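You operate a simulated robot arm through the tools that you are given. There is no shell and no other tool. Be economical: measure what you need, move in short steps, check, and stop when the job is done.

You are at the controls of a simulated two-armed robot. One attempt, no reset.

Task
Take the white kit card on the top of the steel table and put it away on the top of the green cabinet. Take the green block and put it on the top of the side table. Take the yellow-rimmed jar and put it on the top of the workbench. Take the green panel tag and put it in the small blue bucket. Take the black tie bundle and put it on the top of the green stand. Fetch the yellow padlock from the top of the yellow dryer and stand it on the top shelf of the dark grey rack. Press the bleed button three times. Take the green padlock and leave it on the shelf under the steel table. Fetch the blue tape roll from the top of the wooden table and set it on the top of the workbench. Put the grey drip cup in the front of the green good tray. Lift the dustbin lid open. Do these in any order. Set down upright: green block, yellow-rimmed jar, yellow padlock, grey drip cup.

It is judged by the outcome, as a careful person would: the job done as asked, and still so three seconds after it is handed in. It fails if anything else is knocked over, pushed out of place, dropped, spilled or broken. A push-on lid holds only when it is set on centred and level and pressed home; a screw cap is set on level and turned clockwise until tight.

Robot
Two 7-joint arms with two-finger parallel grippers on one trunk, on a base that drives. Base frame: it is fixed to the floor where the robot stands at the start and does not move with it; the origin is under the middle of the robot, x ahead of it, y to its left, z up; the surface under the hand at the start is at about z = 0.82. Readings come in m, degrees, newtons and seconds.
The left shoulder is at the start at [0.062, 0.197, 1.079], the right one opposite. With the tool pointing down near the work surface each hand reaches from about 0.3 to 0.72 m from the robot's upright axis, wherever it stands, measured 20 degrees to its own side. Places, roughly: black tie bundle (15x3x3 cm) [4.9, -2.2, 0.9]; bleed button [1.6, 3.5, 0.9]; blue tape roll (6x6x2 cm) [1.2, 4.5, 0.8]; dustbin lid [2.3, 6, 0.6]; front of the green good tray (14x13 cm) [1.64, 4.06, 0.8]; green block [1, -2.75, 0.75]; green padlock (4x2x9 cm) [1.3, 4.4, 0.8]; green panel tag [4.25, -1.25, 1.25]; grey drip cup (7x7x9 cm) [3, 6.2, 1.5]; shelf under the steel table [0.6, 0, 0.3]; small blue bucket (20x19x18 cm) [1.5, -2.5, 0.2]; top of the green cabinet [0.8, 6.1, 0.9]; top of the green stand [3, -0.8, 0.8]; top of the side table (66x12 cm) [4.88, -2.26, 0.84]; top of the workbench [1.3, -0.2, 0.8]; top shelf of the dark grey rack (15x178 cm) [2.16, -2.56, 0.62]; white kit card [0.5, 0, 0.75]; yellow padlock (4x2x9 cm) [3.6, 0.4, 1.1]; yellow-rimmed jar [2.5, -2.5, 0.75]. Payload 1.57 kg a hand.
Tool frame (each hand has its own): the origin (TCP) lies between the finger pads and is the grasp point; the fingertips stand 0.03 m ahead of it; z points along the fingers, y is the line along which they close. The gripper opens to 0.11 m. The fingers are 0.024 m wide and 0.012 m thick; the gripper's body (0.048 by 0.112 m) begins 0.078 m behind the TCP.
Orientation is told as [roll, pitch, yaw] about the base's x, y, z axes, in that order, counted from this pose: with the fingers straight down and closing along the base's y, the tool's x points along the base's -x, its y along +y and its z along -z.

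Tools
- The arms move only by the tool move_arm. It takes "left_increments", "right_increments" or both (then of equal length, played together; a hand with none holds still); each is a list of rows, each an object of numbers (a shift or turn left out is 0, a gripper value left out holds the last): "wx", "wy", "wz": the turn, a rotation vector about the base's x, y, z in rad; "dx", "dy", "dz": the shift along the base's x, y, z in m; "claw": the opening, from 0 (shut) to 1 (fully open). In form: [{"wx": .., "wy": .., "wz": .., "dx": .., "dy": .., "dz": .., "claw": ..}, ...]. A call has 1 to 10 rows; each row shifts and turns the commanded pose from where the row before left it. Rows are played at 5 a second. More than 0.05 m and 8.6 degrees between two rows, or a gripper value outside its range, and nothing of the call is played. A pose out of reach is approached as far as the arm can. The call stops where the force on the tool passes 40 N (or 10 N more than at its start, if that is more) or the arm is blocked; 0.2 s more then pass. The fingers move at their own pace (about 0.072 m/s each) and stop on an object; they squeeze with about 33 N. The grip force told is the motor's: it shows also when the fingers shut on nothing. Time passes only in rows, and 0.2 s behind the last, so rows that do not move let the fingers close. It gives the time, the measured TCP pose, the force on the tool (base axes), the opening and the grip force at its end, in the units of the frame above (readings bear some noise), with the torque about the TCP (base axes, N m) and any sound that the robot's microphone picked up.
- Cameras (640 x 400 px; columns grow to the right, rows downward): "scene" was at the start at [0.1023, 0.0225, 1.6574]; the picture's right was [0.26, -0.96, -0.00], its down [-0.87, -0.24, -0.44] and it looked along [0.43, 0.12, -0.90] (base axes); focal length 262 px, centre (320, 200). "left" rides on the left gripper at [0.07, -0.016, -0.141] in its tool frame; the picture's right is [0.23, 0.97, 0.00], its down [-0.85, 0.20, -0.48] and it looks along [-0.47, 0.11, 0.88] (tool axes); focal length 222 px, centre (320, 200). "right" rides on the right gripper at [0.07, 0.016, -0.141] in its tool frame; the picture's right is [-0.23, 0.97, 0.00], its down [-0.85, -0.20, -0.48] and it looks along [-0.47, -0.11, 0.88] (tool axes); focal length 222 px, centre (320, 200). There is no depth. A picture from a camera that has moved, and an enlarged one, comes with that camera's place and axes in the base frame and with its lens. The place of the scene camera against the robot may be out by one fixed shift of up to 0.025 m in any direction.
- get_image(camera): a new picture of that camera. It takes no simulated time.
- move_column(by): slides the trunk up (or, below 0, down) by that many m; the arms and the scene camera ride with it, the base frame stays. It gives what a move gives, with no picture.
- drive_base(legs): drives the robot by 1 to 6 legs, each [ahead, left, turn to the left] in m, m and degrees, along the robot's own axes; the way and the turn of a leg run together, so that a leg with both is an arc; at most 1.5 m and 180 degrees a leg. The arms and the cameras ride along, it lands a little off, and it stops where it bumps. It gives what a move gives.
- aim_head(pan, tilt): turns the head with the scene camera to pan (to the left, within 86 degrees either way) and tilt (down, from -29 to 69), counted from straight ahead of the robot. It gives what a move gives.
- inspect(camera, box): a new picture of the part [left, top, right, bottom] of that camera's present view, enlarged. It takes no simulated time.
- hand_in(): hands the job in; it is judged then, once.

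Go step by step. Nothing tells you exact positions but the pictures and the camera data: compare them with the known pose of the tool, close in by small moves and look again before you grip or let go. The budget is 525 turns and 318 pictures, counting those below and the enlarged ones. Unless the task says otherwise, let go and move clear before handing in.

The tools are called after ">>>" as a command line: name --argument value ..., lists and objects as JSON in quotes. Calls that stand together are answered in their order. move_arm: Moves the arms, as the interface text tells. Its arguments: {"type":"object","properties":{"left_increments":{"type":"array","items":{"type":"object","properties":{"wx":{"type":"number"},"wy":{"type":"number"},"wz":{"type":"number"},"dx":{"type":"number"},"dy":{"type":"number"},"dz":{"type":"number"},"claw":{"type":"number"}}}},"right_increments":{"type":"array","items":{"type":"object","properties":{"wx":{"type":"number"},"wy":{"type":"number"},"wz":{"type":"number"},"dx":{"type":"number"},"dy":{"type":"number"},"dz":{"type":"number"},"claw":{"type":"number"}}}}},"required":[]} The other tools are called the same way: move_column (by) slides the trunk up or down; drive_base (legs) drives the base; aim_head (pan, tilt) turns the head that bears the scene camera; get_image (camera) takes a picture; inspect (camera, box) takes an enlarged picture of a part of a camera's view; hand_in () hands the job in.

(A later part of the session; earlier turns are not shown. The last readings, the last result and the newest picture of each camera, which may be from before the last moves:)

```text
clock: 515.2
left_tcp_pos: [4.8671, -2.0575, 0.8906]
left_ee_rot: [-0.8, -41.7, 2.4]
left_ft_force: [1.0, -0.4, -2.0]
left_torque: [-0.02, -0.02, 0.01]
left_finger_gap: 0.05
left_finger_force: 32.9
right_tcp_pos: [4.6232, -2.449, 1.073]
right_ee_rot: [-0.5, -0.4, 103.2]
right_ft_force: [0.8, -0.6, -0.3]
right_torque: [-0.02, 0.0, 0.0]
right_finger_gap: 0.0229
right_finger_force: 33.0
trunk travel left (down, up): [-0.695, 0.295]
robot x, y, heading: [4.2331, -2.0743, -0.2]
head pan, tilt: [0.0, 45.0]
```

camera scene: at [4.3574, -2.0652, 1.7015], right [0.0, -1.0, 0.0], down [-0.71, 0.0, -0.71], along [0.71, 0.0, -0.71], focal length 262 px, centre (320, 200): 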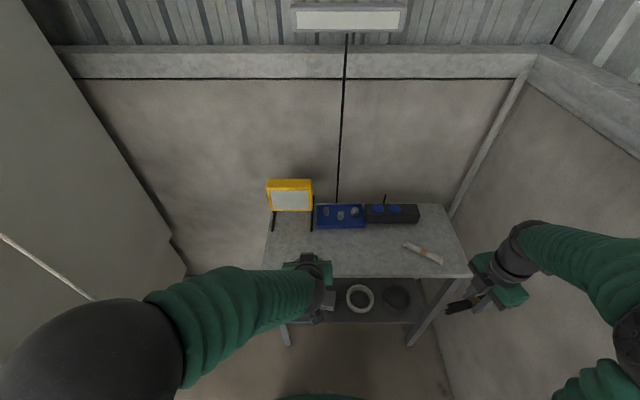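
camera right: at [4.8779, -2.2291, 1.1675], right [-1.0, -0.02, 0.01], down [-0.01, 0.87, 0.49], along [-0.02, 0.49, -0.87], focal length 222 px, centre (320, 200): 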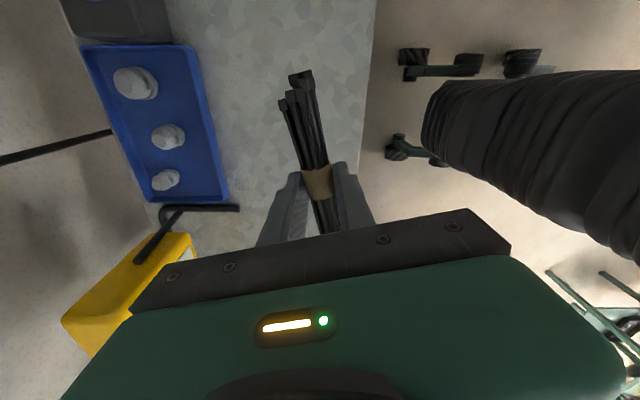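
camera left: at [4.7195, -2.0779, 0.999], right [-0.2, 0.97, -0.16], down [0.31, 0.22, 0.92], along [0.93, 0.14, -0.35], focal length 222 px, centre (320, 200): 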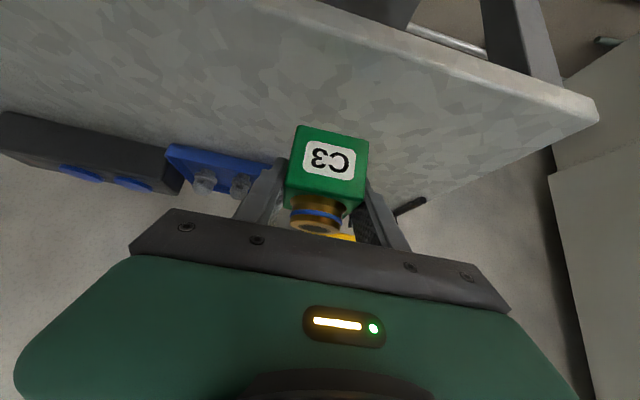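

>>> move_arm --left_increments '[{"dz": -0.005}, {"dz": -0.004}, {"dz": -0.004}, {}]'

>>> inspect --camera "left" --box '[200, 60, 480, 260]'

```text
clock: 516.2
left_tcp_pos: [4.8663, -2.0577, 0.8801]
left_ee_rot: [-0.6, -42.3, 2.4]
left_ft_force: [2.8, 0.2, 26.6]
left_torque: [0.72, -0.24, -0.12]
left_finger_gap: 0.0497
left_finger_force: 33.0
right_tcp_pos: [4.6197, -2.4475, 1.0745]
right_ee_rot: [-0.6, -0.3, 103.2]
right_ft_force: [-0.2, -0.6, -0.6]
right_torque: [-0.01, -0.02, 0.01]
right_finger_gap: 0.0229
right_finger_force: 32.7
trunk travel left (down, up): [-0.695, 0.295]
robot x, y, heading: [4.232, -2.0727, 0.1]
head pan, tilt: [0.0, 45.0]
```

```text
2.00 times, centred on (340, 160) of left
camera zoom: at [4.7209, -2.0786, 0.9377], right [-0.2, 0.97, -0.16], down [0.3, 0.22, 0.93], along [0.93, 0.14, -0.34], focal length 444 px, centre (280, 280)
```

zoom: 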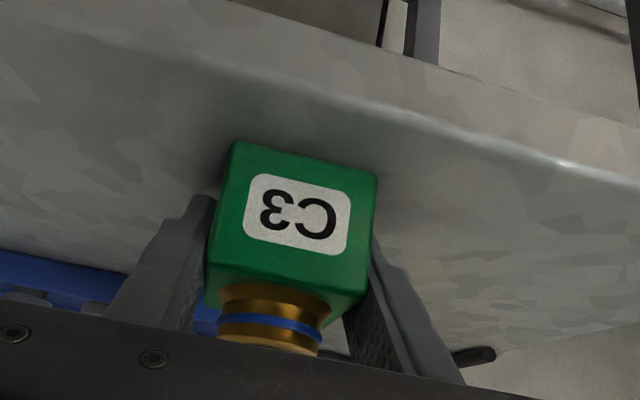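

Contact on the table. I'll relieve the pressure, open, and withdraw along the finger axis.

>>> move_arm --left_increments '[{"dz": 0.003, "wx": 0.012}, {"claw": 0.6}, {"claw": 0.75}, {}, {"dx": -0.012, "dz": 0.014}, {"dx": -0.015, "dz": 0.017}, {"dx": -0.02, "dz": 0.022}, {"dx": -0.025, "dz": 0.028}, {"dx": -0.03, "dz": 0.03}]'

>>> get_image --camera "left"

>>> inspect --camera "scene" --box '[240, 160, 480, 320]'

```text
clock: 518.2
left_tcp_pos: [4.7938, -1.9603, 0.981]
left_ee_rot: [1.6, -41.5, 12.3]
left_ft_force: [-0.9, 0.4, 0.0]
left_torque: [0.03, 0.03, 0.01]
left_finger_gap: 0.0828
left_finger_force: 0.1
right_tcp_pos: [4.6199, -2.446, 1.0761]
right_ee_rot: [-0.6, -0.4, 103.2]
right_ft_force: [0.2, 0.3, -0.6]
right_torque: [0.02, -0.02, -0.02]
right_finger_gap: 0.0227
right_finger_force: 33.3
trunk travel left (down, up): [-0.695, 0.295]
robot x, y, heading: [4.2353, -2.0703, -0.0]
head pan, tilt: [0.0, 45.0]
stopped in row 9 (left hand): the arm was blocked; the commanded pose is now the measured one
```

```text
85 pictures are left
camera left: at [4.6555, -2.0105, 1.0401], right [-0.39, 0.91, -0.13], down [0.28, 0.25, 0.93], along [0.88, 0.32, -0.35], focal length 222 px, centre (320, 200)
```

left: 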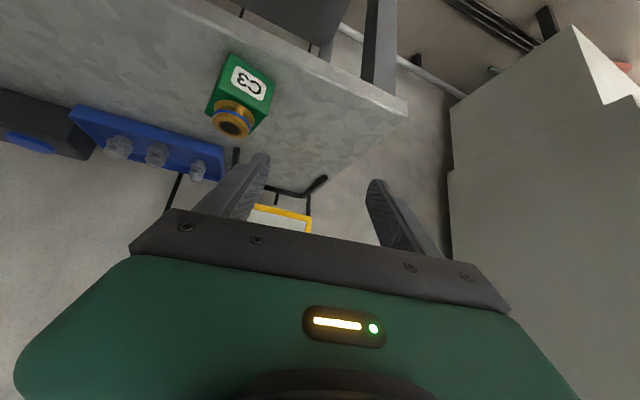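

```text
2.50 times, centred on (360, 240) of scene
camera zoom: at [4.3554, -2.0664, 1.7045], right [0.0, -1.0, 0.0], down [-0.71, 0.0, -0.71], along [0.71, 0.0, -0.71], focal length 654 px, centre (220, 100)
```

zoom: 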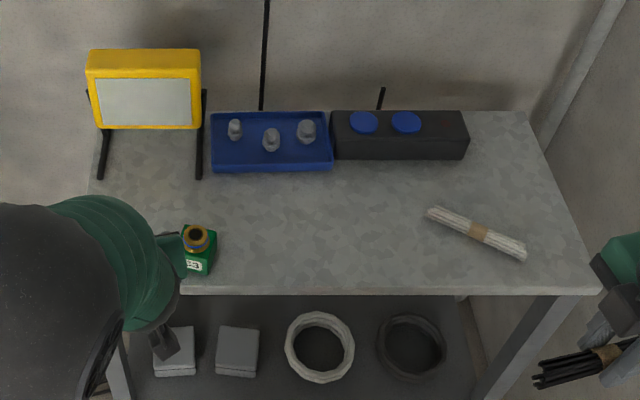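

The block stands upright on the side table. I'll back off and bring the left hand to a neutral fingers-down pose, then head for the green stand with the tie bundle.

>>> drive_base --legs '[[-0.45, 0, 0]]'

>>> move_arm --left_increments '[{"dz": 0.03}, {"wy": 0.1, "dz": 0.03, "wz": -0.03}, {"wy": 0.1, "dz": 0.02, "wz": -0.03}, {"wy": 0.1, "wz": -0.03}, {"wy": 0.1, "wz": -0.03}, {"wy": 0.1, "wz": -0.03}, {"wy": 0.1, "wz": -0.03}, {"wy": 0.1}]'

>>> aim_head --pan 60 --tilt 30

>>> get_image --camera "scene"

```text
clock: 520.9
left_tcp_pos: [4.3474, -1.9595, 0.9754]
left_ee_rot: [1.7, -41.0, 12.1]
left_ft_force: [0.1, 0.6, 0.8]
left_torque: [0.0, 0.0, -0.01]
left_finger_gap: 0.0829
left_finger_force: 0.0
right_tcp_pos: [4.1757, -2.4466, 1.0735]
right_ee_rot: [-0.5, -0.6, 103.3]
right_ft_force: [-1.0, 0.1, -0.8]
right_torque: [-0.02, -0.04, -0.01]
right_finger_gap: 0.0228
right_finger_force: 33.6
trunk travel left (down, up): [-0.695, 0.295]
robot x, y, heading: [3.7862, -2.0716, 0.1]
head pan, tilt: [0.0, 45.0]
```

```text
clock: 521.5
left_tcp_pos: [4.359, -1.8092, 1.0591]
left_ee_rot: [-8.6, -37.1, 35.8]
left_ft_force: [-0.2, 0.7, 1.1]
left_torque: [-0.05, 0.0, -0.03]
left_finger_gap: 0.0824
left_finger_force: 0.1
right_tcp_pos: [4.171, -2.4425, 1.0764]
right_ee_rot: [-0.7, -0.3, 103.3]
right_ft_force: [0.6, 0.2, -0.4]
right_torque: [-0.02, 0.03, 0.03]
right_finger_gap: 0.0226
right_finger_force: 33.0
trunk travel left (down, up): [-0.695, 0.295]
robot x, y, heading: [3.7874, -2.0702, 0.1]
head pan, tilt: [0.0, 45.0]
stopped in row 2 (left hand): the arm was blocked; the commanded pose is now the measured one
```

```text
clock: 522.8
left_tcp_pos: [4.3593, -1.8134, 1.0588]
left_ee_rot: [-8.3, -37.2, 35.5]
left_ft_force: [0.4, -0.5, 0.7]
left_torque: [-0.03, 0.0, -0.01]
left_finger_gap: 0.0824
left_finger_force: 0.1
right_tcp_pos: [4.1731, -2.4467, 1.0739]
right_ee_rot: [-0.7, -0.5, 103.3]
right_ft_force: [0.5, -0.4, -0.4]
right_torque: [0.01, -0.01, -0.02]
right_finger_gap: 0.0229
right_finger_force: 33.1
trunk travel left (down, up): [-0.695, 0.295]
robot x, y, heading: [3.7889, -2.0721, -0.1]
head pan, tilt: [60.0, 30.0]
```

```text
83 pictures are left
camera scene: at [3.8749, -1.9887, 1.7242], right [0.87, -0.5, 0.0], down [-0.25, -0.43, -0.87], along [0.43, 0.75, -0.5], focal length 262 px, centre (320, 200)
```

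scene: 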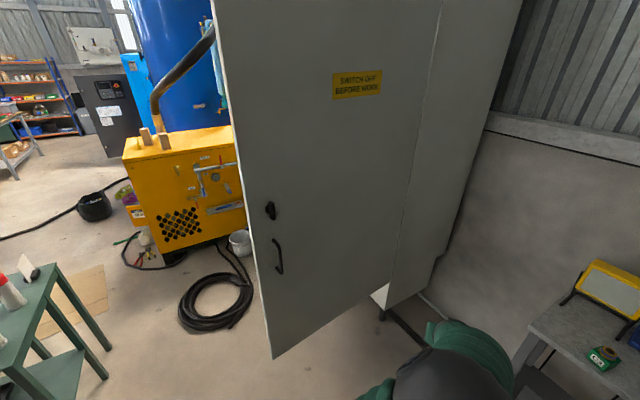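

I'll leave the left arm parked, raise the trunk a bit, and drive to the south side of the green stand.

>>> move_column --by 0.15

>>> drive_base --legs '[[-0.4, 0, 0], [0, 0, 90], [0.45, 0.3, 0]]'

>>> aim_head --pan 0 --tilt 40

>>> get_image --camera "scene"

```text
clock: 524.6
left_tcp_pos: [4.3606, -1.8222, 1.2068]
left_ee_rot: [-8.1, -37.1, 34.6]
left_ft_force: [0.1, 0.7, 0.3]
left_torque: [0.02, -0.02, 0.01]
left_finger_gap: 0.0824
left_finger_force: 0.0
right_tcp_pos: [4.1725, -2.4456, 1.2255]
right_ee_rot: [-0.6, -0.4, 103.4]
right_ft_force: [-0.1, -0.5, -0.1]
right_torque: [0.03, -0.02, 0.02]
right_finger_gap: 0.0228
right_finger_force: 33.0
trunk travel left (down, up): [-0.845, 0.145]
robot x, y, heading: [3.7864, -2.0704, 0.2]
head pan, tilt: [60.0, 30.0]
```

```text
clock: 533.8
left_tcp_pos: [2.7961, -1.0643, 1.2082]
left_ee_rot: [-8.0, -37.3, 126.3]
left_ft_force: [0.9, -0.1, 0.7]
left_torque: [-0.02, 0.02, 0.04]
left_finger_gap: 0.0827
left_finger_force: 0.0
right_tcp_pos: [3.4271, -1.2334, 1.2237]
right_ee_rot: [-0.9, -0.5, -165.0]
right_ft_force: [-0.4, -0.1, -1.0]
right_torque: [0.0, 0.05, -0.01]
right_finger_gap: 0.0231
right_finger_force: 33.7
trunk travel left (down, up): [-0.845, 0.145]
robot x, y, heading: [3.0591, -1.6299, 92.0]
head pan, tilt: [60.0, 30.0]
```

```text
clock: 535.1
left_tcp_pos: [2.7899, -1.0637, 1.2066]
left_ee_rot: [-8.4, -37.1, 126.5]
left_ft_force: [0.0, 0.8, 0.3]
left_torque: [0.02, -0.03, -0.06]
left_finger_gap: 0.0826
left_finger_force: 0.0
right_tcp_pos: [3.4206, -1.233, 1.2256]
right_ee_rot: [-0.7, -0.3, -165.0]
right_ft_force: [0.6, 0.3, -0.8]
right_torque: [0.02, 0.0, -0.06]
right_finger_gap: 0.0229
right_finger_force: 32.7
trunk travel left (down, up): [-0.845, 0.145]
robot x, y, heading: [3.0614, -1.6309, 91.6]
head pan, tilt: [0.0, 40.0]
```

```text
82 pictures are left
camera scene: at [3.0646, -1.504, 1.8587], right [1.0, 0.03, 0.0], down [0.02, -0.64, -0.77], along [-0.03, 0.76, -0.64], focal length 262 px, centre (320, 200)
```

scene: 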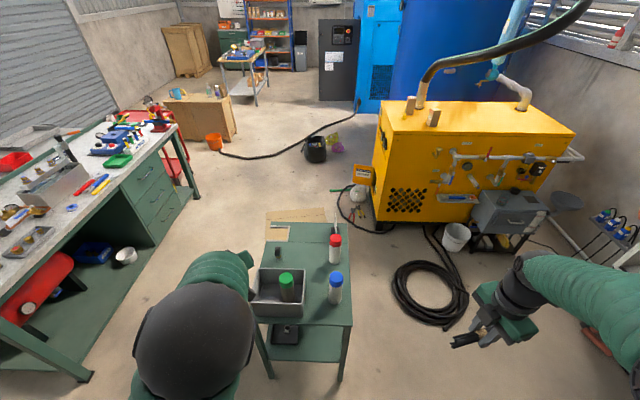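

>>> inspect --camera "scene" --box '[230, 205, 380, 335]'

```text
3.08 times, centred on (305, 270) of scene
camera zoom: at [3.0646, -1.504, 1.8587], right [1.0, 0.03, 0.0], down [0.02, -0.64, -0.77], along [-0.03, 0.76, -0.64], focal length 805 px, centre (366, -15)
```

zoom: 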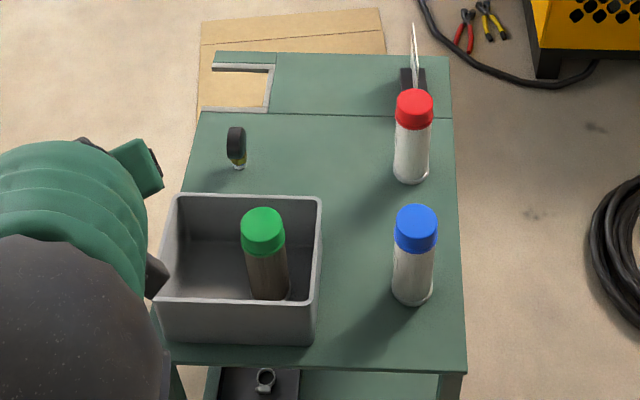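

There's a clear lane on the stand between the grey box and the bottles, around (3.005, -0.83). I'll rotate the right hand so the bundle lies along y, and move up.

>>> move_arm --right_increments '[{"wz": -0.145}, {"wz": -0.145}, {"wz": -0.145}, {"wz": -0.145}, {"wz": -0.145}, {"wz": -0.145}, {"wz": -0.145}, {"wz": -0.145}, {"wz": -0.145}, {"wz": -0.145}]'

>>> move_arm --right_increments '[{"wz": -0.13, "dx": -0.03}, {"wz": -0.13, "dx": -0.03}, {"wz": -0.12, "dx": -0.03}, {"dx": -0.04}, {"dx": -0.04}, {"dx": -0.04}]'

>>> drive_base --legs '[[0.23, 0.12, -1.6]]'

>>> get_image --camera "scene"

>>> get_image --camera "right"

```text
clock: 537.3
left_tcp_pos: [2.7918, -1.0645, 1.2078]
left_ee_rot: [-8.2, -37.1, 126.5]
left_ft_force: [0.1, -0.1, -0.3]
left_torque: [-0.01, -0.03, 0.02]
left_finger_gap: 0.0824
left_finger_force: 0.1
right_tcp_pos: [3.4223, -1.2332, 1.2257]
right_ee_rot: [-0.7, -0.1, 111.8]
right_ft_force: [-0.5, -0.6, 0.0]
right_torque: [-0.01, -0.03, -0.01]
right_finger_gap: 0.0227
right_finger_force: 33.5
trunk travel left (down, up): [-0.845, 0.145]
robot x, y, heading: [3.061, -1.629, 91.7]
head pan, tilt: [0.0, 40.0]
```

```text
clock: 538.7
left_tcp_pos: [2.7896, -1.064, 1.2072]
left_ee_rot: [-8.3, -37.0, 126.5]
left_ft_force: [0.4, 0.4, -0.1]
left_torque: [0.0, -0.01, -0.03]
left_finger_gap: 0.0827
left_finger_force: 0.1
right_tcp_pos: [3.2098, -1.2295, 1.2223]
right_ee_rot: [-0.8, -0.1, 90.1]
right_ft_force: [0.5, -0.8, 0.4]
right_torque: [0.0, -0.02, -0.03]
right_finger_gap: 0.0228
right_finger_force: 33.0
trunk travel left (down, up): [-0.845, 0.145]
robot x, y, heading: [3.0596, -1.6303, 91.6]
head pan, tilt: [0.0, 40.0]
```

```text
clock: 540.5
left_tcp_pos: [2.6813, -0.8331, 1.2092]
left_ee_rot: [-8.3, -37.2, 125.1]
left_ft_force: [0.8, -0.8, -0.3]
left_torque: [0.01, 0.01, 0.0]
left_finger_gap: 0.0823
left_finger_force: 0.0
right_tcp_pos: [3.0957, -1.0093, 1.2231]
right_ee_rot: [-0.6, -0.4, 88.8]
right_ft_force: [-0.9, -0.3, -0.8]
right_torque: [0.02, -0.01, -0.02]
right_finger_gap: 0.0227
right_finger_force: 33.0
trunk travel left (down, up): [-0.845, 0.145]
robot x, y, heading: [2.9338, -1.3983, 90.5]
head pan, tilt: [0.0, 40.0]
```

```text
80 pictures are left
camera scene: at [2.9455, -1.282, 1.8592], right [1.0, 0.01, 0.0], down [0.01, -0.64, -0.77], along [-0.01, 0.77, -0.64], focal length 262 px, centre (320, 200)
```

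scene: 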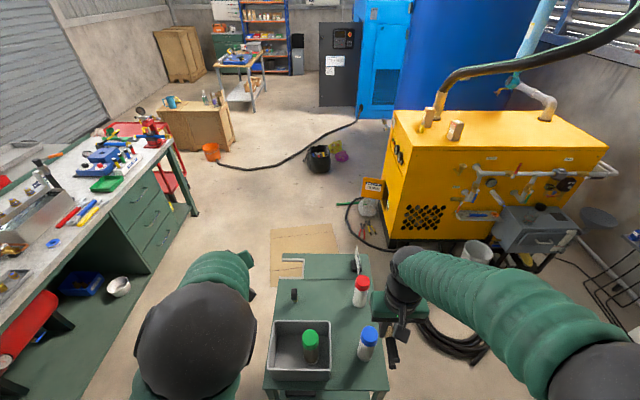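

```text
79 pictures are left
camera right: at [3.0766, -1.0791, 1.3641], right [-0.97, 0.25, -0.01], down [0.21, 0.85, 0.49], along [0.13, 0.47, -0.87], focal length 222 px, centre (320, 200)
```

right: 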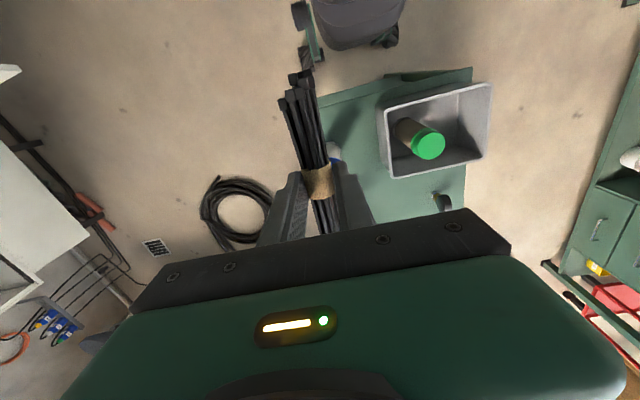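

>>> move_arm --right_increments '[{"dx": -0.014, "dy": 0.038}, {"dx": -0.014, "dy": 0.038}, {"dx": -0.014, "dy": 0.038}, {"dx": -0.012, "dy": 0.038}, {"dx": -0.012, "dy": 0.036}]'

>>> move_column --by -0.14

>>> move_arm --right_increments '[{"dz": -0.04}, {"dz": -0.04}, {"dz": -0.04}]'

>>> get_image --camera "scene"

>>> get_image --camera "right"

```text
clock: 541.7
left_tcp_pos: [2.6787, -0.8284, 1.2064]
left_ee_rot: [-8.3, -37.0, 125.0]
left_ft_force: [0.7, -0.2, -0.2]
left_torque: [-0.04, 0.0, -0.01]
left_finger_gap: 0.0824
left_finger_force: 0.0
right_tcp_pos: [3.027, -0.8163, 1.2214]
right_ee_rot: [-0.7, -0.1, 88.8]
right_ft_force: [0.4, 0.3, -0.1]
right_torque: [-0.03, 0.0, 0.03]
right_finger_gap: 0.0228
right_finger_force: 33.0
trunk travel left (down, up): [-0.845, 0.145]
robot x, y, heading: [2.9396, -1.3997, 90.7]
head pan, tilt: [0.0, 40.0]
```

```text
clock: 543.4
left_tcp_pos: [2.6732, -0.8304, 1.0702]
left_ee_rot: [-9.0, -37.4, 126.3]
left_ft_force: [0.1, -0.6, 0.8]
left_torque: [-0.04, 0.03, 0.02]
left_finger_gap: 0.0828
left_finger_force: 0.1
right_tcp_pos: [3.0277, -0.8198, 1.0821]
right_ee_rot: [-0.7, -0.4, 88.9]
right_ft_force: [0.2, 0.9, 0.0]
right_torque: [-0.01, 0.0, -0.03]
right_finger_gap: 0.0227
right_finger_force: 33.0
trunk travel left (down, up): [-0.705, 0.285]
robot x, y, heading: [2.9358, -1.4015, 90.6]
head pan, tilt: [0.0, 40.0]
```

```text
clock: 544.2
left_tcp_pos: [2.6719, -0.8294, 1.0697]
left_ee_rot: [-8.7, -37.1, 126.3]
left_ft_force: [-0.3, -0.2, -0.6]
left_torque: [0.03, 0.0, 0.02]
left_finger_gap: 0.0825
left_finger_force: 0.2
right_tcp_pos: [3.0245, -0.8194, 0.9644]
right_ee_rot: [-0.8, -0.2, 88.9]
right_ft_force: [0.0, -0.4, -0.7]
right_torque: [0.0, 0.01, 0.0]
right_finger_gap: 0.0231
right_finger_force: 33.5
trunk travel left (down, up): [-0.705, 0.285]
robot x, y, heading: [2.9311, -1.4017, 90.5]
head pan, tilt: [0.0, 40.0]
```

```text
78 pictures are left
camera scene: at [2.9421, -1.2733, 1.7178], right [1.0, 0.01, 0.0], down [0.01, -0.65, -0.76], along [-0.01, 0.76, -0.65], focal length 262 px, centre (320, 200)
```

scene: 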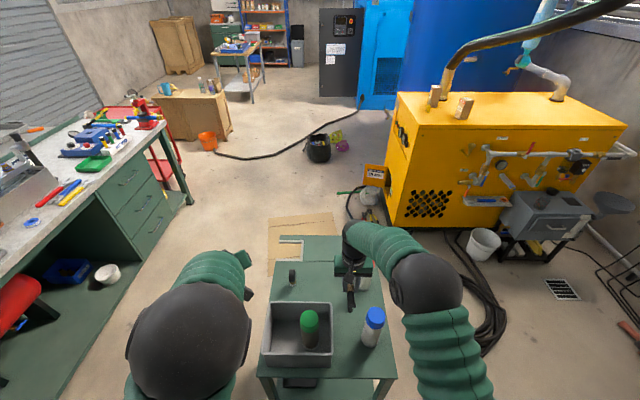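

```text
77 pictures are left
camera right: at [3.0048, -0.8886, 1.1063], right [-0.97, 0.25, -0.01], down [0.21, 0.85, 0.48], along [0.13, 0.47, -0.87], focal length 222 px, centre (320, 200)
```

right: 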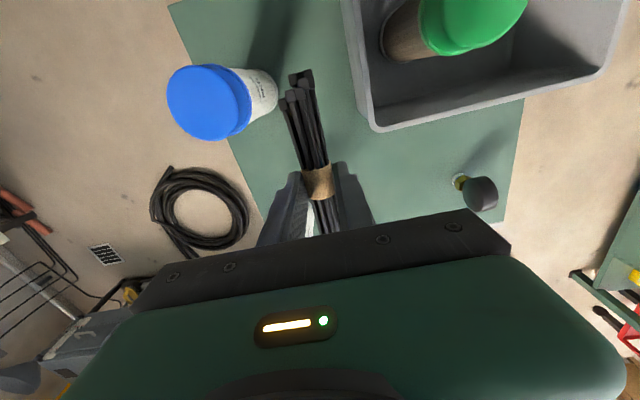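

>>> move_arm --right_increments '[{"dz": -0.04}, {"dz": -0.04}, {"dz": -0.03}, {"dz": -0.008}, {"dz": -0.006}, {"dz": -0.006}, {"dz": -0.006}]'

```text
clock: 545.8
left_tcp_pos: [2.671, -0.8318, 1.0688]
left_ee_rot: [-8.4, -37.1, 126.2]
left_ft_force: [-0.3, -0.7, 0.3]
left_torque: [0.02, 0.0, 0.0]
left_finger_gap: 0.0827
left_finger_force: 0.1
right_tcp_pos: [3.0275, -0.8185, 0.8279]
right_ee_rot: [-0.8, -0.4, 88.8]
right_ft_force: [-0.5, 0.0, 0.0]
right_torque: [0.0, 0.04, 0.03]
right_finger_gap: 0.0227
right_finger_force: 32.5
trunk travel left (down, up): [-0.705, 0.285]
robot x, y, heading: [2.933, -1.4015, 90.5]
head pan, tilt: [0.0, 40.0]
```

>>> move_arm --right_increments '[{"dz": -0.006}, {"dz": -0.006}, {"dz": -0.006}, {"dz": -0.006}, {"dz": -0.005}]'

```text
clock: 547.0
left_tcp_pos: [2.6715, -0.8314, 1.0686]
left_ee_rot: [-8.3, -37.2, 126.0]
left_ft_force: [-0.1, -0.3, 0.2]
left_torque: [0.01, 0.01, 0.04]
left_finger_gap: 0.0824
left_finger_force: 0.0
right_tcp_pos: [3.026, -0.8183, 0.7993]
right_ee_rot: [-0.7, -0.4, 88.8]
right_ft_force: [0.4, 0.2, -0.9]
right_torque: [0.0, 0.0, -0.02]
right_finger_gap: 0.0227
right_finger_force: 32.6
trunk travel left (down, up): [-0.705, 0.285]
robot x, y, heading: [2.9357, -1.4012, 90.5]
head pan, tilt: [0.0, 40.0]
```

>>> move_arm --right_increments '[{"dz": -0.006}, {"dz": -0.006}, {"dz": -0.006}, {"dz": -0.006}, {"dz": -0.006}]'

>>> get_image --camera "right"

```text
clock: 548.1
left_tcp_pos: [2.6672, -0.8353, 1.0719]
left_ee_rot: [-8.8, -37.4, 126.7]
left_ft_force: [-0.7, 0.3, 0.2]
left_torque: [0.02, 0.04, -0.02]
left_finger_gap: 0.0826
left_finger_force: 0.1
right_tcp_pos: [3.0265, -0.8183, 0.7804]
right_ee_rot: [-0.8, -0.7, 88.8]
right_ft_force: [3.3, -17.9, 31.8]
right_torque: [-0.92, 0.42, 0.24]
right_finger_gap: 0.0231
right_finger_force: 33.6
trunk travel left (down, up): [-0.705, 0.285]
robot x, y, heading: [2.9325, -1.4005, 90.7]
head pan, tilt: [0.0, 40.0]
stopped in row 5 (right hand): the force on the tool passed its limit at 49 N (the readings are from after the stop); the commanded pose is now the measured one
```

```text
76 pictures are left
camera right: at [3.0064, -0.8898, 0.9212], right [-0.97, 0.25, -0.01], down [0.21, 0.85, 0.49], along [0.13, 0.47, -0.87], focal length 222 px, centre (320, 200)
```

right: 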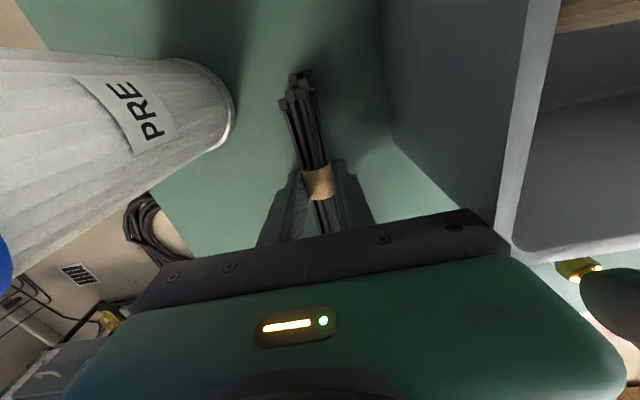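

On the surface. I'll open only slightly (neighbours are close) and rise straight up.

>>> move_arm --right_increments '[{"dz": 0.003}, {"claw": 0.35}, {"claw": 0.42}, {"dz": 0.03}, {"dz": 0.04}, {"dz": 0.045}, {"dz": 0.045}, {"dz": 0.045}, {"dz": 0.045}, {"dz": 0.04}]'

>>> move_arm --right_increments '[{"dy": -0.04}, {"dy": -0.04}, {"dy": -0.04}, {"dy": -0.03, "dx": 0.02}]'

>>> inspect --camera "scene" --box '[230, 220, 430, 390]'

```text
clock: 550.3
left_tcp_pos: [2.6693, -0.8322, 1.0707]
left_ee_rot: [-8.7, -37.3, 126.4]
left_ft_force: [0.1, 0.7, 0.5]
left_torque: [-0.02, 0.02, 0.04]
left_finger_gap: 0.0827
left_finger_force: 0.2
right_tcp_pos: [3.0291, -0.8172, 1.0698]
right_ee_rot: [-0.8, -0.7, 88.7]
right_ft_force: [-0.1, 0.5, 0.2]
right_torque: [0.01, 0.01, 0.04]
right_finger_gap: 0.0463
right_finger_force: 0.0
trunk travel left (down, up): [-0.705, 0.285]
robot x, y, heading: [2.9327, -1.3963, 90.5]
head pan, tilt: [0.0, 40.0]
```

```text
clock: 551.3
left_tcp_pos: [2.6722, -0.8327, 1.0718]
left_ee_rot: [-8.8, -37.3, 126.5]
left_ft_force: [-0.4, 0.5, 0.0]
left_torque: [0.02, 0.02, 0.02]
left_finger_gap: 0.0829
left_finger_force: 0.2
right_tcp_pos: [3.0474, -0.9671, 1.0711]
right_ee_rot: [-0.5, -0.9, 88.8]
right_ft_force: [0.0, -0.8, -0.6]
right_torque: [-0.01, 0.04, 0.01]
right_finger_gap: 0.0464
right_finger_force: 0.1
trunk travel left (down, up): [-0.705, 0.285]
robot x, y, heading: [2.9359, -1.4021, 90.5]
head pan, tilt: [0.0, 40.0]
```

```text
2.35 times, centred on (330, 305) of scene
camera zoom: at [2.9435, -1.277, 1.7192], right [1.0, 0.01, 0.0], down [0.01, -0.64, -0.77], along [-0.01, 0.77, -0.64], focal length 616 px, centre (296, -47)
```

zoom: 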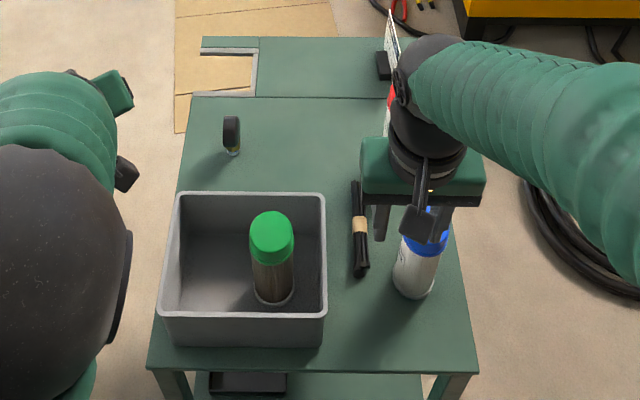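

The bundle lies on the stand. Next the yellow padlock on the dryer: inspecting its top and the cabinet door for the tag.

>>> inspect --camera "scene" --box '[380, 60, 520, 160]'

>>> aim_head --pan -60 --tilt 20

>>> get_image --camera "scene"

```text
4.00 times, centred on (450, 110) of scene
camera zoom: at [2.9435, -1.277, 1.7192], right [1.0, 0.01, 0.0], down [0.01, -0.64, -0.77], along [-0.01, 0.77, -0.64], focal length 1047 px, centre (-200, 560)
```

zoom: 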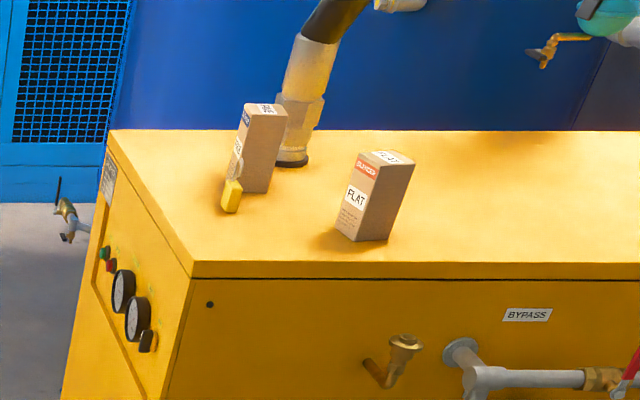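

```text
clock: 552.6
left_tcp_pos: [2.669, -0.8332, 1.0692]
left_ee_rot: [-8.5, -37.2, 126.4]
left_ft_force: [-0.6, -0.2, 0.5]
left_torque: [0.01, 0.02, 0.07]
left_finger_gap: 0.0825
left_finger_force: 0.0
right_tcp_pos: [3.0491, -0.9646, 1.0708]
right_ee_rot: [-0.8, -0.8, 88.8]
right_ft_force: [0.0, 0.0, 0.8]
right_torque: [-0.02, 0.02, 0.01]
right_finger_gap: 0.0462
right_finger_force: 0.1
trunk travel left (down, up): [-0.705, 0.285]
robot x, y, heading: [2.9327, -1.3983, 90.7]
head pan, tilt: [-60.0, 20.0]
```

```text
73 pictures are left
camera scene: at [3.0234, -1.3128, 1.7502], right [0.51, -0.86, 0.0], down [-0.29, -0.18, -0.94], along [0.81, 0.48, -0.34], focal length 262 px, centre (320, 200)
```

scene: 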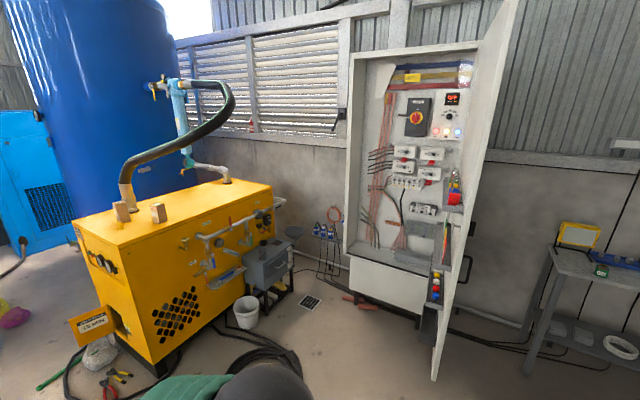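

>>> inspect --camera "scene" --box '[390, 150, 500, 310]'

```text
2.50 times, centred on (445, 230) of scene
camera zoom: at [3.0234, -1.3128, 1.7502], right [0.51, -0.86, 0.0], down [-0.29, -0.18, -0.94], along [0.81, 0.48, -0.34], focal length 654 px, centre (8, 125)
```

zoom: 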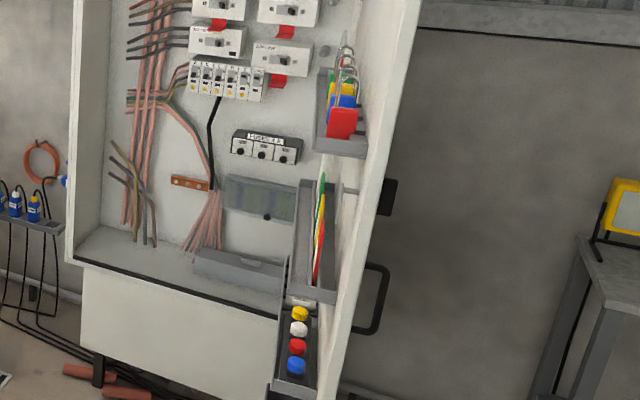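

The padlock is on the dryer top at about (3.63, 0.43), next to a carton. I'll approach from the south through the lane between the stand and the hose coil; first a partial move and a look at the floor.

>>> move_arm --right_increments '[{"dz": 0.04, "claw": 0.8}, {"dz": 0.04, "dy": -0.03}, {"dz": 0.04, "dy": -0.03}, {"dx": 0.03}]'

>>> drive_base --legs '[[0, -0.6, 0], [0.45, 0, 0]]'

>>> aim_head --pan -10 --tilt 45

>>> get_image --camera "scene"

```text
clock: 553.6
left_tcp_pos: [2.67, -0.8302, 1.07]
left_ee_rot: [-8.7, -37.1, 126.5]
left_ft_force: [-0.9, -0.2, 0.5]
left_torque: [-0.01, -0.02, 0.04]
left_finger_gap: 0.0824
left_finger_force: 0.1
right_tcp_pos: [3.0786, -1.0229, 1.1897]
right_ee_rot: [-0.6, -0.6, 88.8]
right_ft_force: [-0.8, 0.3, -0.8]
right_torque: [-0.01, -0.03, -0.03]
right_finger_gap: 0.0883
right_finger_force: 0.0
trunk travel left (down, up): [-0.705, 0.285]
robot x, y, heading: [2.9358, -1.4017, 90.9]
head pan, tilt: [-60.0, 20.0]
```

```text
clock: 559.4
left_tcp_pos: [3.2554, -0.3697, 1.072]
left_ee_rot: [-9.0, -37.3, 127.0]
left_ft_force: [-0.4, 0.2, 0.3]
left_torque: [0.0, -0.01, 0.01]
left_finger_gap: 0.0823
left_finger_force: 0.1
right_tcp_pos: [3.664, -0.56, 1.1916]
right_ee_rot: [-0.7, -0.8, 89.3]
right_ft_force: [-0.4, -0.3, 0.5]
right_torque: [-0.03, 0.01, -0.02]
right_finger_gap: 0.0878
right_finger_force: 0.1
trunk travel left (down, up): [-0.705, 0.285]
robot x, y, heading: [3.5266, -0.9338, 91.2]
head pan, tilt: [-60.0, 20.0]
```

```text
clock: 560.5
left_tcp_pos: [3.2546, -0.3696, 1.0735]
left_ee_rot: [-9.0, -37.3, 127.2]
left_ft_force: [0.1, -0.7, -0.6]
left_torque: [0.01, -0.01, 0.0]
left_finger_gap: 0.0829
left_finger_force: 0.0
right_tcp_pos: [3.6648, -0.559, 1.1911]
right_ee_rot: [-0.7, -0.8, 89.2]
right_ft_force: [0.5, 0.2, -0.1]
right_torque: [0.04, 0.0, 0.0]
right_finger_gap: 0.0881
right_finger_force: 0.1
trunk travel left (down, up): [-0.705, 0.285]
robot x, y, heading: [3.5216, -0.9363, 91.2]
head pan, tilt: [-10.0, 45.0]
```

```text
71 pictures are left
camera scene: at [3.5451, -0.8163, 1.7116], right [0.99, -0.16, 0.0], down [-0.11, -0.7, -0.71], along [0.11, 0.7, -0.71], focal length 262 px, centre (320, 200)
```

scene: 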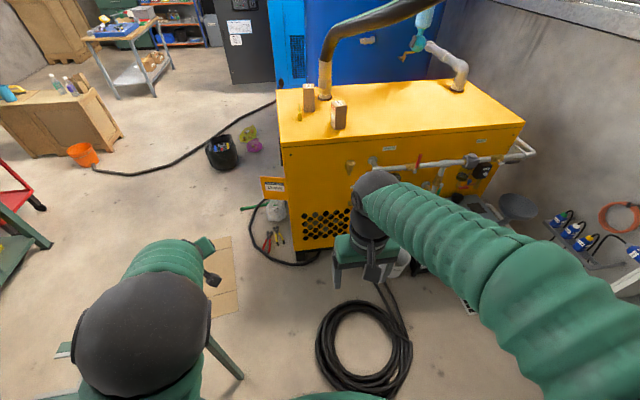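

The lane past the coil is too narrow for the base. I'll go around the west side of the stand and approach the dryer from the west.

>>> drive_base --legs '[[-0.52, 0, 0], [0, 1.22, 0], [0.95, 0, 0], [0.9, 0, 0], [0, 0, -91]]'

>>> aim_head --pan -10 --tilt 40

>>> get_image --camera "scene"

```text
clock: 582.2
left_tcp_pos: [2.766, 0.6976, 1.073]
left_ee_rot: [-8.9, -37.3, 38.9]
left_ft_force: [0.5, -0.1, 0.5]
left_torque: [0.02, -0.01, -0.01]
left_finger_gap: 0.0825
left_finger_force: 0.1
right_tcp_pos: [2.5876, 0.2808, 1.1907]
right_ee_rot: [-0.8, -0.8, 1.1]
right_ft_force: [-0.4, -0.2, -0.9]
right_torque: [-0.03, -0.04, 0.01]
right_finger_gap: 0.0879
right_finger_force: 0.0
trunk travel left (down, up): [-0.705, 0.285]
robot x, y, heading: [2.2085, 0.4126, 2.8]
head pan, tilt: [-10.0, 45.0]
```

```text
clock: 582.9
left_tcp_pos: [2.7648, 0.699, 1.0716]
left_ee_rot: [-9.1, -37.3, 39.1]
left_ft_force: [0.2, 0.0, 0.0]
left_torque: [-0.01, -0.03, -0.01]
left_finger_gap: 0.0825
left_finger_force: 0.1
right_tcp_pos: [2.5877, 0.2817, 1.1917]
right_ee_rot: [-0.8, -0.9, 1.0]
right_ft_force: [1.2, -0.2, -0.2]
right_torque: [0.01, 0.01, -0.07]
right_finger_gap: 0.0881
right_finger_force: 0.1
trunk travel left (down, up): [-0.705, 0.285]
robot x, y, heading: [2.2067, 0.4111, 3.0]
head pan, tilt: [-10.0, 40.0]
```

```text
70 pictures are left
camera scene: at [2.3347, 0.4081, 1.7186], right [-0.12, -0.99, 0.0], down [-0.64, 0.08, -0.76], along [0.76, -0.1, -0.64], focal length 262 px, centre (320, 200)
```

scene: 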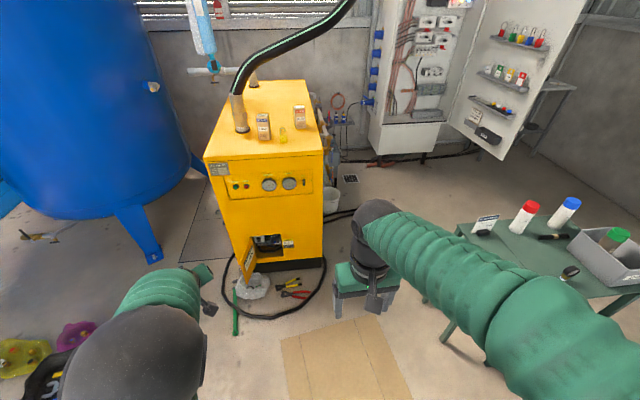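

I can see the padlock between two cartons near the dryer's west edge. I'll drive straight up to it.

>>> drive_base --legs '[[0.78, 0.05, -3]]'

>>> move_column --by 0.2

>>> get_image --camera "scene"

>>> get_image --camera "right"

```text
clock: 587.1
left_tcp_pos: [3.5533, 0.7477, 1.0743]
left_ee_rot: [-9.5, -37.4, 36.8]
left_ft_force: [0.2, -1.1, 0.6]
left_torque: [-0.02, 0.06, 0.04]
left_finger_gap: 0.0825
left_finger_force: 0.0
right_tcp_pos: [3.3597, 0.3393, 1.1929]
right_ee_rot: [-0.7, -0.9, -1.3]
right_ft_force: [-0.4, 0.8, 1.2]
right_torque: [0.01, 0.01, -0.01]
right_finger_gap: 0.0877
right_finger_force: 0.0
trunk travel left (down, up): [-0.705, 0.285]
robot x, y, heading: [2.9863, 0.4826, 0.7]
head pan, tilt: [-10.0, 40.0]
```

```text
clock: 589.2
left_tcp_pos: [3.5542, 0.7473, 1.2741]
left_ee_rot: [-9.4, -37.4, 36.8]
left_ft_force: [-0.5, 0.2, -0.3]
left_torque: [0.03, 0.0, 0.0]
left_finger_gap: 0.0826
left_finger_force: 0.0
right_tcp_pos: [3.3591, 0.3392, 1.3917]
right_ee_rot: [-0.8, -0.8, -1.3]
right_ft_force: [0.3, -0.5, -0.2]
right_torque: [0.0, 0.02, 0.03]
right_finger_gap: 0.088
right_finger_force: 0.0
trunk travel left (down, up): [-0.905, 0.085]
robot x, y, heading: [2.9877, 0.4868, 0.6]
head pan, tilt: [-10.0, 40.0]
```

```text
69 pictures are left
camera scene: at [3.1132, 0.4765, 1.9187], right [-0.16, -0.99, 0.0], down [-0.64, 0.1, -0.76], along [0.75, -0.13, -0.64], focal length 262 px, centre (320, 200)
```

scene: 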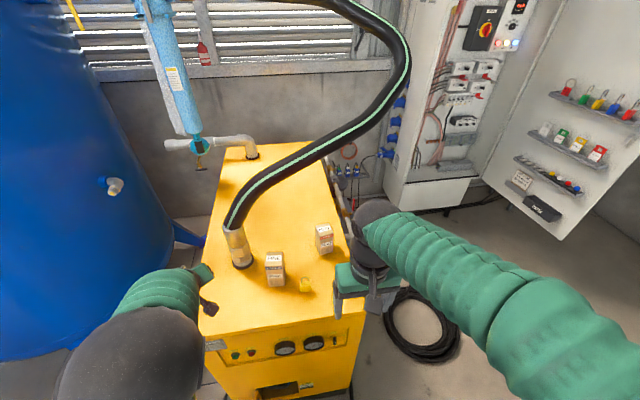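

```text
68 pictures are left
camera right: at [3.2881, 0.3595, 1.5325], right [0.25, 0.97, -0.01], down [0.84, -0.21, 0.49], along [0.48, -0.13, -0.87], focal length 222 px, centre (320, 200)
```

right: 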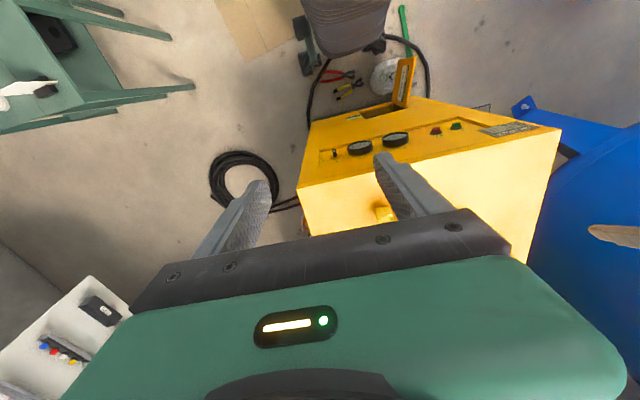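

>>> move_arm --right_increments '[{"dx": 0.035, "dy": 0.014, "dz": -0.025, "claw": 0.75}, {"dx": 0.035, "dy": 0.013, "dz": -0.025}, {"dx": 0.035, "dy": 0.013, "dz": -0.025}, {"dx": 0.035, "dy": 0.013, "dz": -0.025}, {"dx": 0.035, "dy": 0.013, "dz": -0.02}, {"dx": 0.035, "dy": 0.013, "dz": -0.01}, {"dx": 0.035, "dy": 0.013}]'

>>> get_image --camera "right"

```text
clock: 590.8
left_tcp_pos: [3.5557, 0.7477, 1.2733]
left_ee_rot: [-9.4, -37.3, 36.8]
left_ft_force: [-0.6, 0.3, 0.2]
left_torque: [-0.01, -0.01, -0.01]
left_finger_gap: 0.0828
left_finger_force: 0.0
right_tcp_pos: [3.6055, 0.4338, 1.262]
right_ee_rot: [-0.6, -0.7, -1.2]
right_ft_force: [0.4, -0.6, 0.1]
right_torque: [0.03, 0.0, 0.01]
right_finger_gap: 0.0826
right_finger_force: 0.0
trunk travel left (down, up): [-0.905, 0.085]
robot x, y, heading: [2.9857, 0.4856, 0.4]
head pan, tilt: [-10.0, 40.0]
```

```text
67 pictures are left
camera right: at [3.5339, 0.4519, 1.4012], right [0.25, 0.97, -0.01], down [0.84, -0.21, 0.49], along [0.47, -0.13, -0.87], focal length 222 px, centre (320, 200)
```

right: 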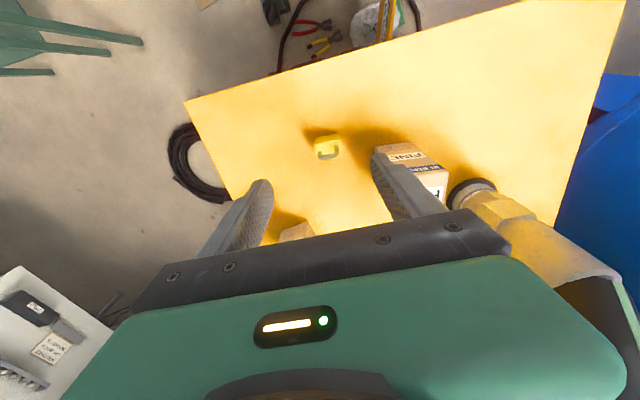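

Cartons stand close on both sides, so I'll tilt the right hand forward ~50° to keep its body west of them, and use a narrow opening.

>>> move_arm --right_increments '[{"dx": -0.02, "wy": -0.145}, {"dx": -0.02, "wy": -0.145}, {"dx": -0.02, "wy": -0.145}, {"wy": -0.145}, {"wy": -0.145, "claw": 0.46}, {"wy": -0.145, "dz": -0.03}]'

>>> get_image --camera "right"

```text
clock: 592.4
left_tcp_pos: [3.5536, 0.746, 1.2744]
left_ee_rot: [-9.4, -37.4, 36.9]
left_ft_force: [-0.3, -0.6, -0.2]
left_torque: [0.03, 0.03, -0.02]
left_finger_gap: 0.0825
left_finger_force: 0.0
right_tcp_pos: [3.5685, 0.4142, 1.2997]
right_ee_rot: [19.2, -53.3, -21.5]
right_ft_force: [0.1, -1.4, 0.5]
right_torque: [0.04, -0.03, 0.01]
right_finger_gap: 0.0507
right_finger_force: 0.1
trunk travel left (down, up): [-0.905, 0.085]
robot x, y, heading: [2.9837, 0.4812, 0.8]
head pan, tilt: [-10.0, 40.0]
stopped in row 6 (right hand): the arm was blocked; the commanded pose is now the measured one
```

```text
66 pictures are left
camera right: at [3.4135, 0.4409, 1.3273], right [0.22, 0.9, 0.37], down [0.06, -0.4, 0.92], along [0.97, -0.18, -0.15], focal length 222 px, centre (320, 200)
```

right: 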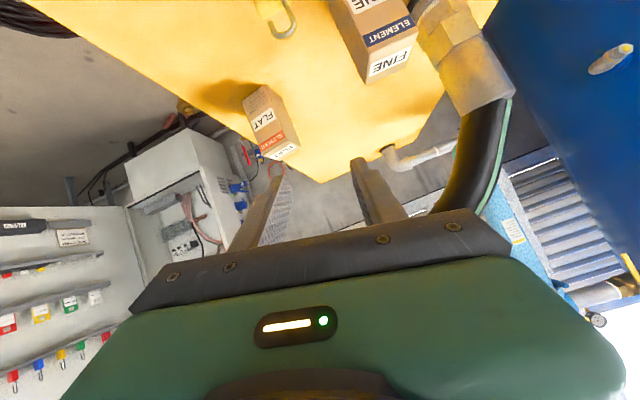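

The right arm is approaching the same kind of wrist limit; I'll immediately reverse that rotation.

>>> move_arm --right_increments '[{"wx": -0.042, "wy": 0.13, "wz": 0.038}, {"wx": -0.042, "wy": 0.13, "wz": 0.038}, {"wx": -0.042, "wy": 0.13, "wz": 0.038}, {"wx": -0.042, "wy": 0.13, "wz": 0.038}]'

```text
clock: 593.4
left_tcp_pos: [3.5551, 0.7468, 1.2742]
left_ee_rot: [-9.5, -37.4, 36.8]
left_ft_force: [0.6, 0.0, -0.2]
left_torque: [0.0, -0.03, -0.01]
left_finger_gap: 0.0821
left_finger_force: 0.1
right_tcp_pos: [3.568, 0.4157, 1.2928]
right_ee_rot: [-0.4, -24.9, 1.2]
right_ft_force: [-0.2, -0.5, 0.7]
right_torque: [-0.02, -0.04, 0.0]
right_finger_gap: 0.0505
right_finger_force: 0.0
trunk travel left (down, up): [-0.905, 0.085]
robot x, y, heading: [2.9845, 0.4845, 0.4]
head pan, tilt: [-10.0, 40.0]
```

>>> move_column --by 0.08

>>> move_arm --right_increments '[{"dx": -0.02, "dz": -0.045}, {"dx": -0.02, "dz": -0.045}, {"dx": -0.01, "dz": -0.045, "dy": 0.01}, {"dz": -0.04, "dy": 0.007}, {"wy": -0.08}, {"wy": -0.08}, {"wy": -0.08}]'

>>> get_image --camera "right"

```text
clock: 594.5
left_tcp_pos: [3.5536, 0.7469, 1.3549]
left_ee_rot: [-9.6, -37.4, 36.9]
left_ft_force: [-1.1, 0.4, 0.4]
left_torque: [0.01, -0.01, -0.02]
left_finger_gap: 0.0827
left_finger_force: 0.1
right_tcp_pos: [3.5665, 0.4168, 1.3735]
right_ee_rot: [-0.5, -25.0, 1.0]
right_ft_force: [0.0, 0.3, 0.8]
right_torque: [-0.03, 0.0, 0.01]
right_finger_gap: 0.0506
right_finger_force: 0.1
trunk travel left (down, up): [-0.985, 0.005]
robot x, y, heading: [2.9879, 0.4826, 0.8]
head pan, tilt: [-10.0, 40.0]
```

```text
clock: 596.1
left_tcp_pos: [3.5539, 0.7483, 1.3545]
left_ee_rot: [-9.5, -37.4, 36.9]
left_ft_force: [0.4, -1.0, 0.7]
left_torque: [-0.01, -0.01, 0.02]
left_finger_gap: 0.0825
left_finger_force: 0.1
right_tcp_pos: [3.5174, 0.4347, 1.1991]
right_ee_rot: [-0.7, -38.8, 1.2]
right_ft_force: [-0.4, -0.3, 0.2]
right_torque: [-0.02, -0.02, 0.02]
right_finger_gap: 0.0505
right_finger_force: 0.0
trunk travel left (down, up): [-0.985, 0.005]
robot x, y, heading: [2.9871, 0.4837, 0.4]
head pan, tilt: [-10.0, 40.0]
```

```text
65 pictures are left
camera right: at [3.3733, 0.4504, 1.2651], right [0.16, 0.98, 0.13], down [0.37, -0.18, 0.91], along [0.92, -0.1, -0.39], focal length 222 px, centre (320, 200)
```

right: 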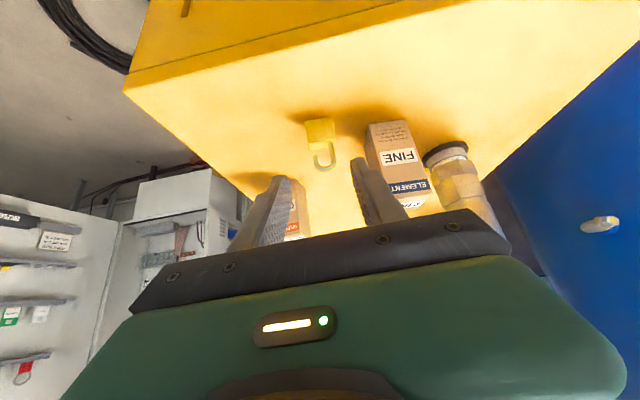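

Triangulating again, the padlock is at (3.634, 0.433), body centre z≈1.045, and the cartons are farther than feared. Advancing along the finger direction.

>>> move_arm --right_increments '[{"dx": 0.03, "dz": -0.037, "claw": 0.64}, {"dx": 0.03, "dz": -0.037}, {"dx": 0.025, "dz": -0.031}]'

>>> get_image --camera "right"

```text
clock: 596.9
left_tcp_pos: [3.5541, 0.7473, 1.3586]
left_ee_rot: [-9.5, -37.4, 36.8]
left_ft_force: [-0.4, 0.1, 0.4]
left_torque: [0.0, -0.01, 0.02]
left_finger_gap: 0.0824
left_finger_force: 0.0
right_tcp_pos: [3.612, 0.4274, 1.11]
right_ee_rot: [0.2, -39.9, -0.3]
right_ft_force: [-0.5, -0.2, 0.3]
right_torque: [0.02, -0.01, -0.02]
right_finger_gap: 0.0705
right_finger_force: 0.1
trunk travel left (down, up): [-0.985, 0.005]
robot x, y, heading: [2.9876, 0.4882, 0.7]
head pan, tilt: [-10.0, 40.0]
```

```text
64 pictures are left
camera right: at [3.4669, 0.4447, 1.1762], right [0.18, 0.97, 0.15], down [0.35, -0.2, 0.91], along [0.92, -0.11, -0.38], focal length 222 px, centre (320, 200)
```

right: 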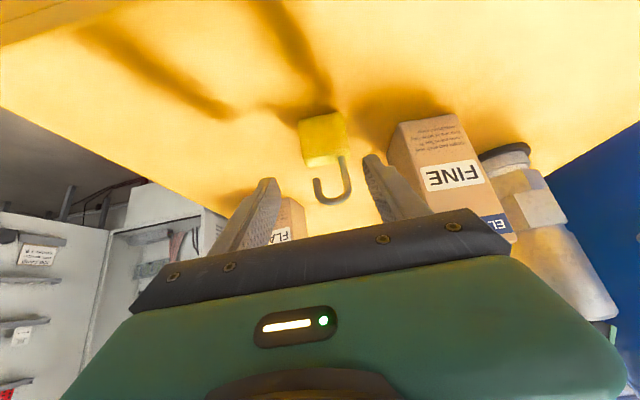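

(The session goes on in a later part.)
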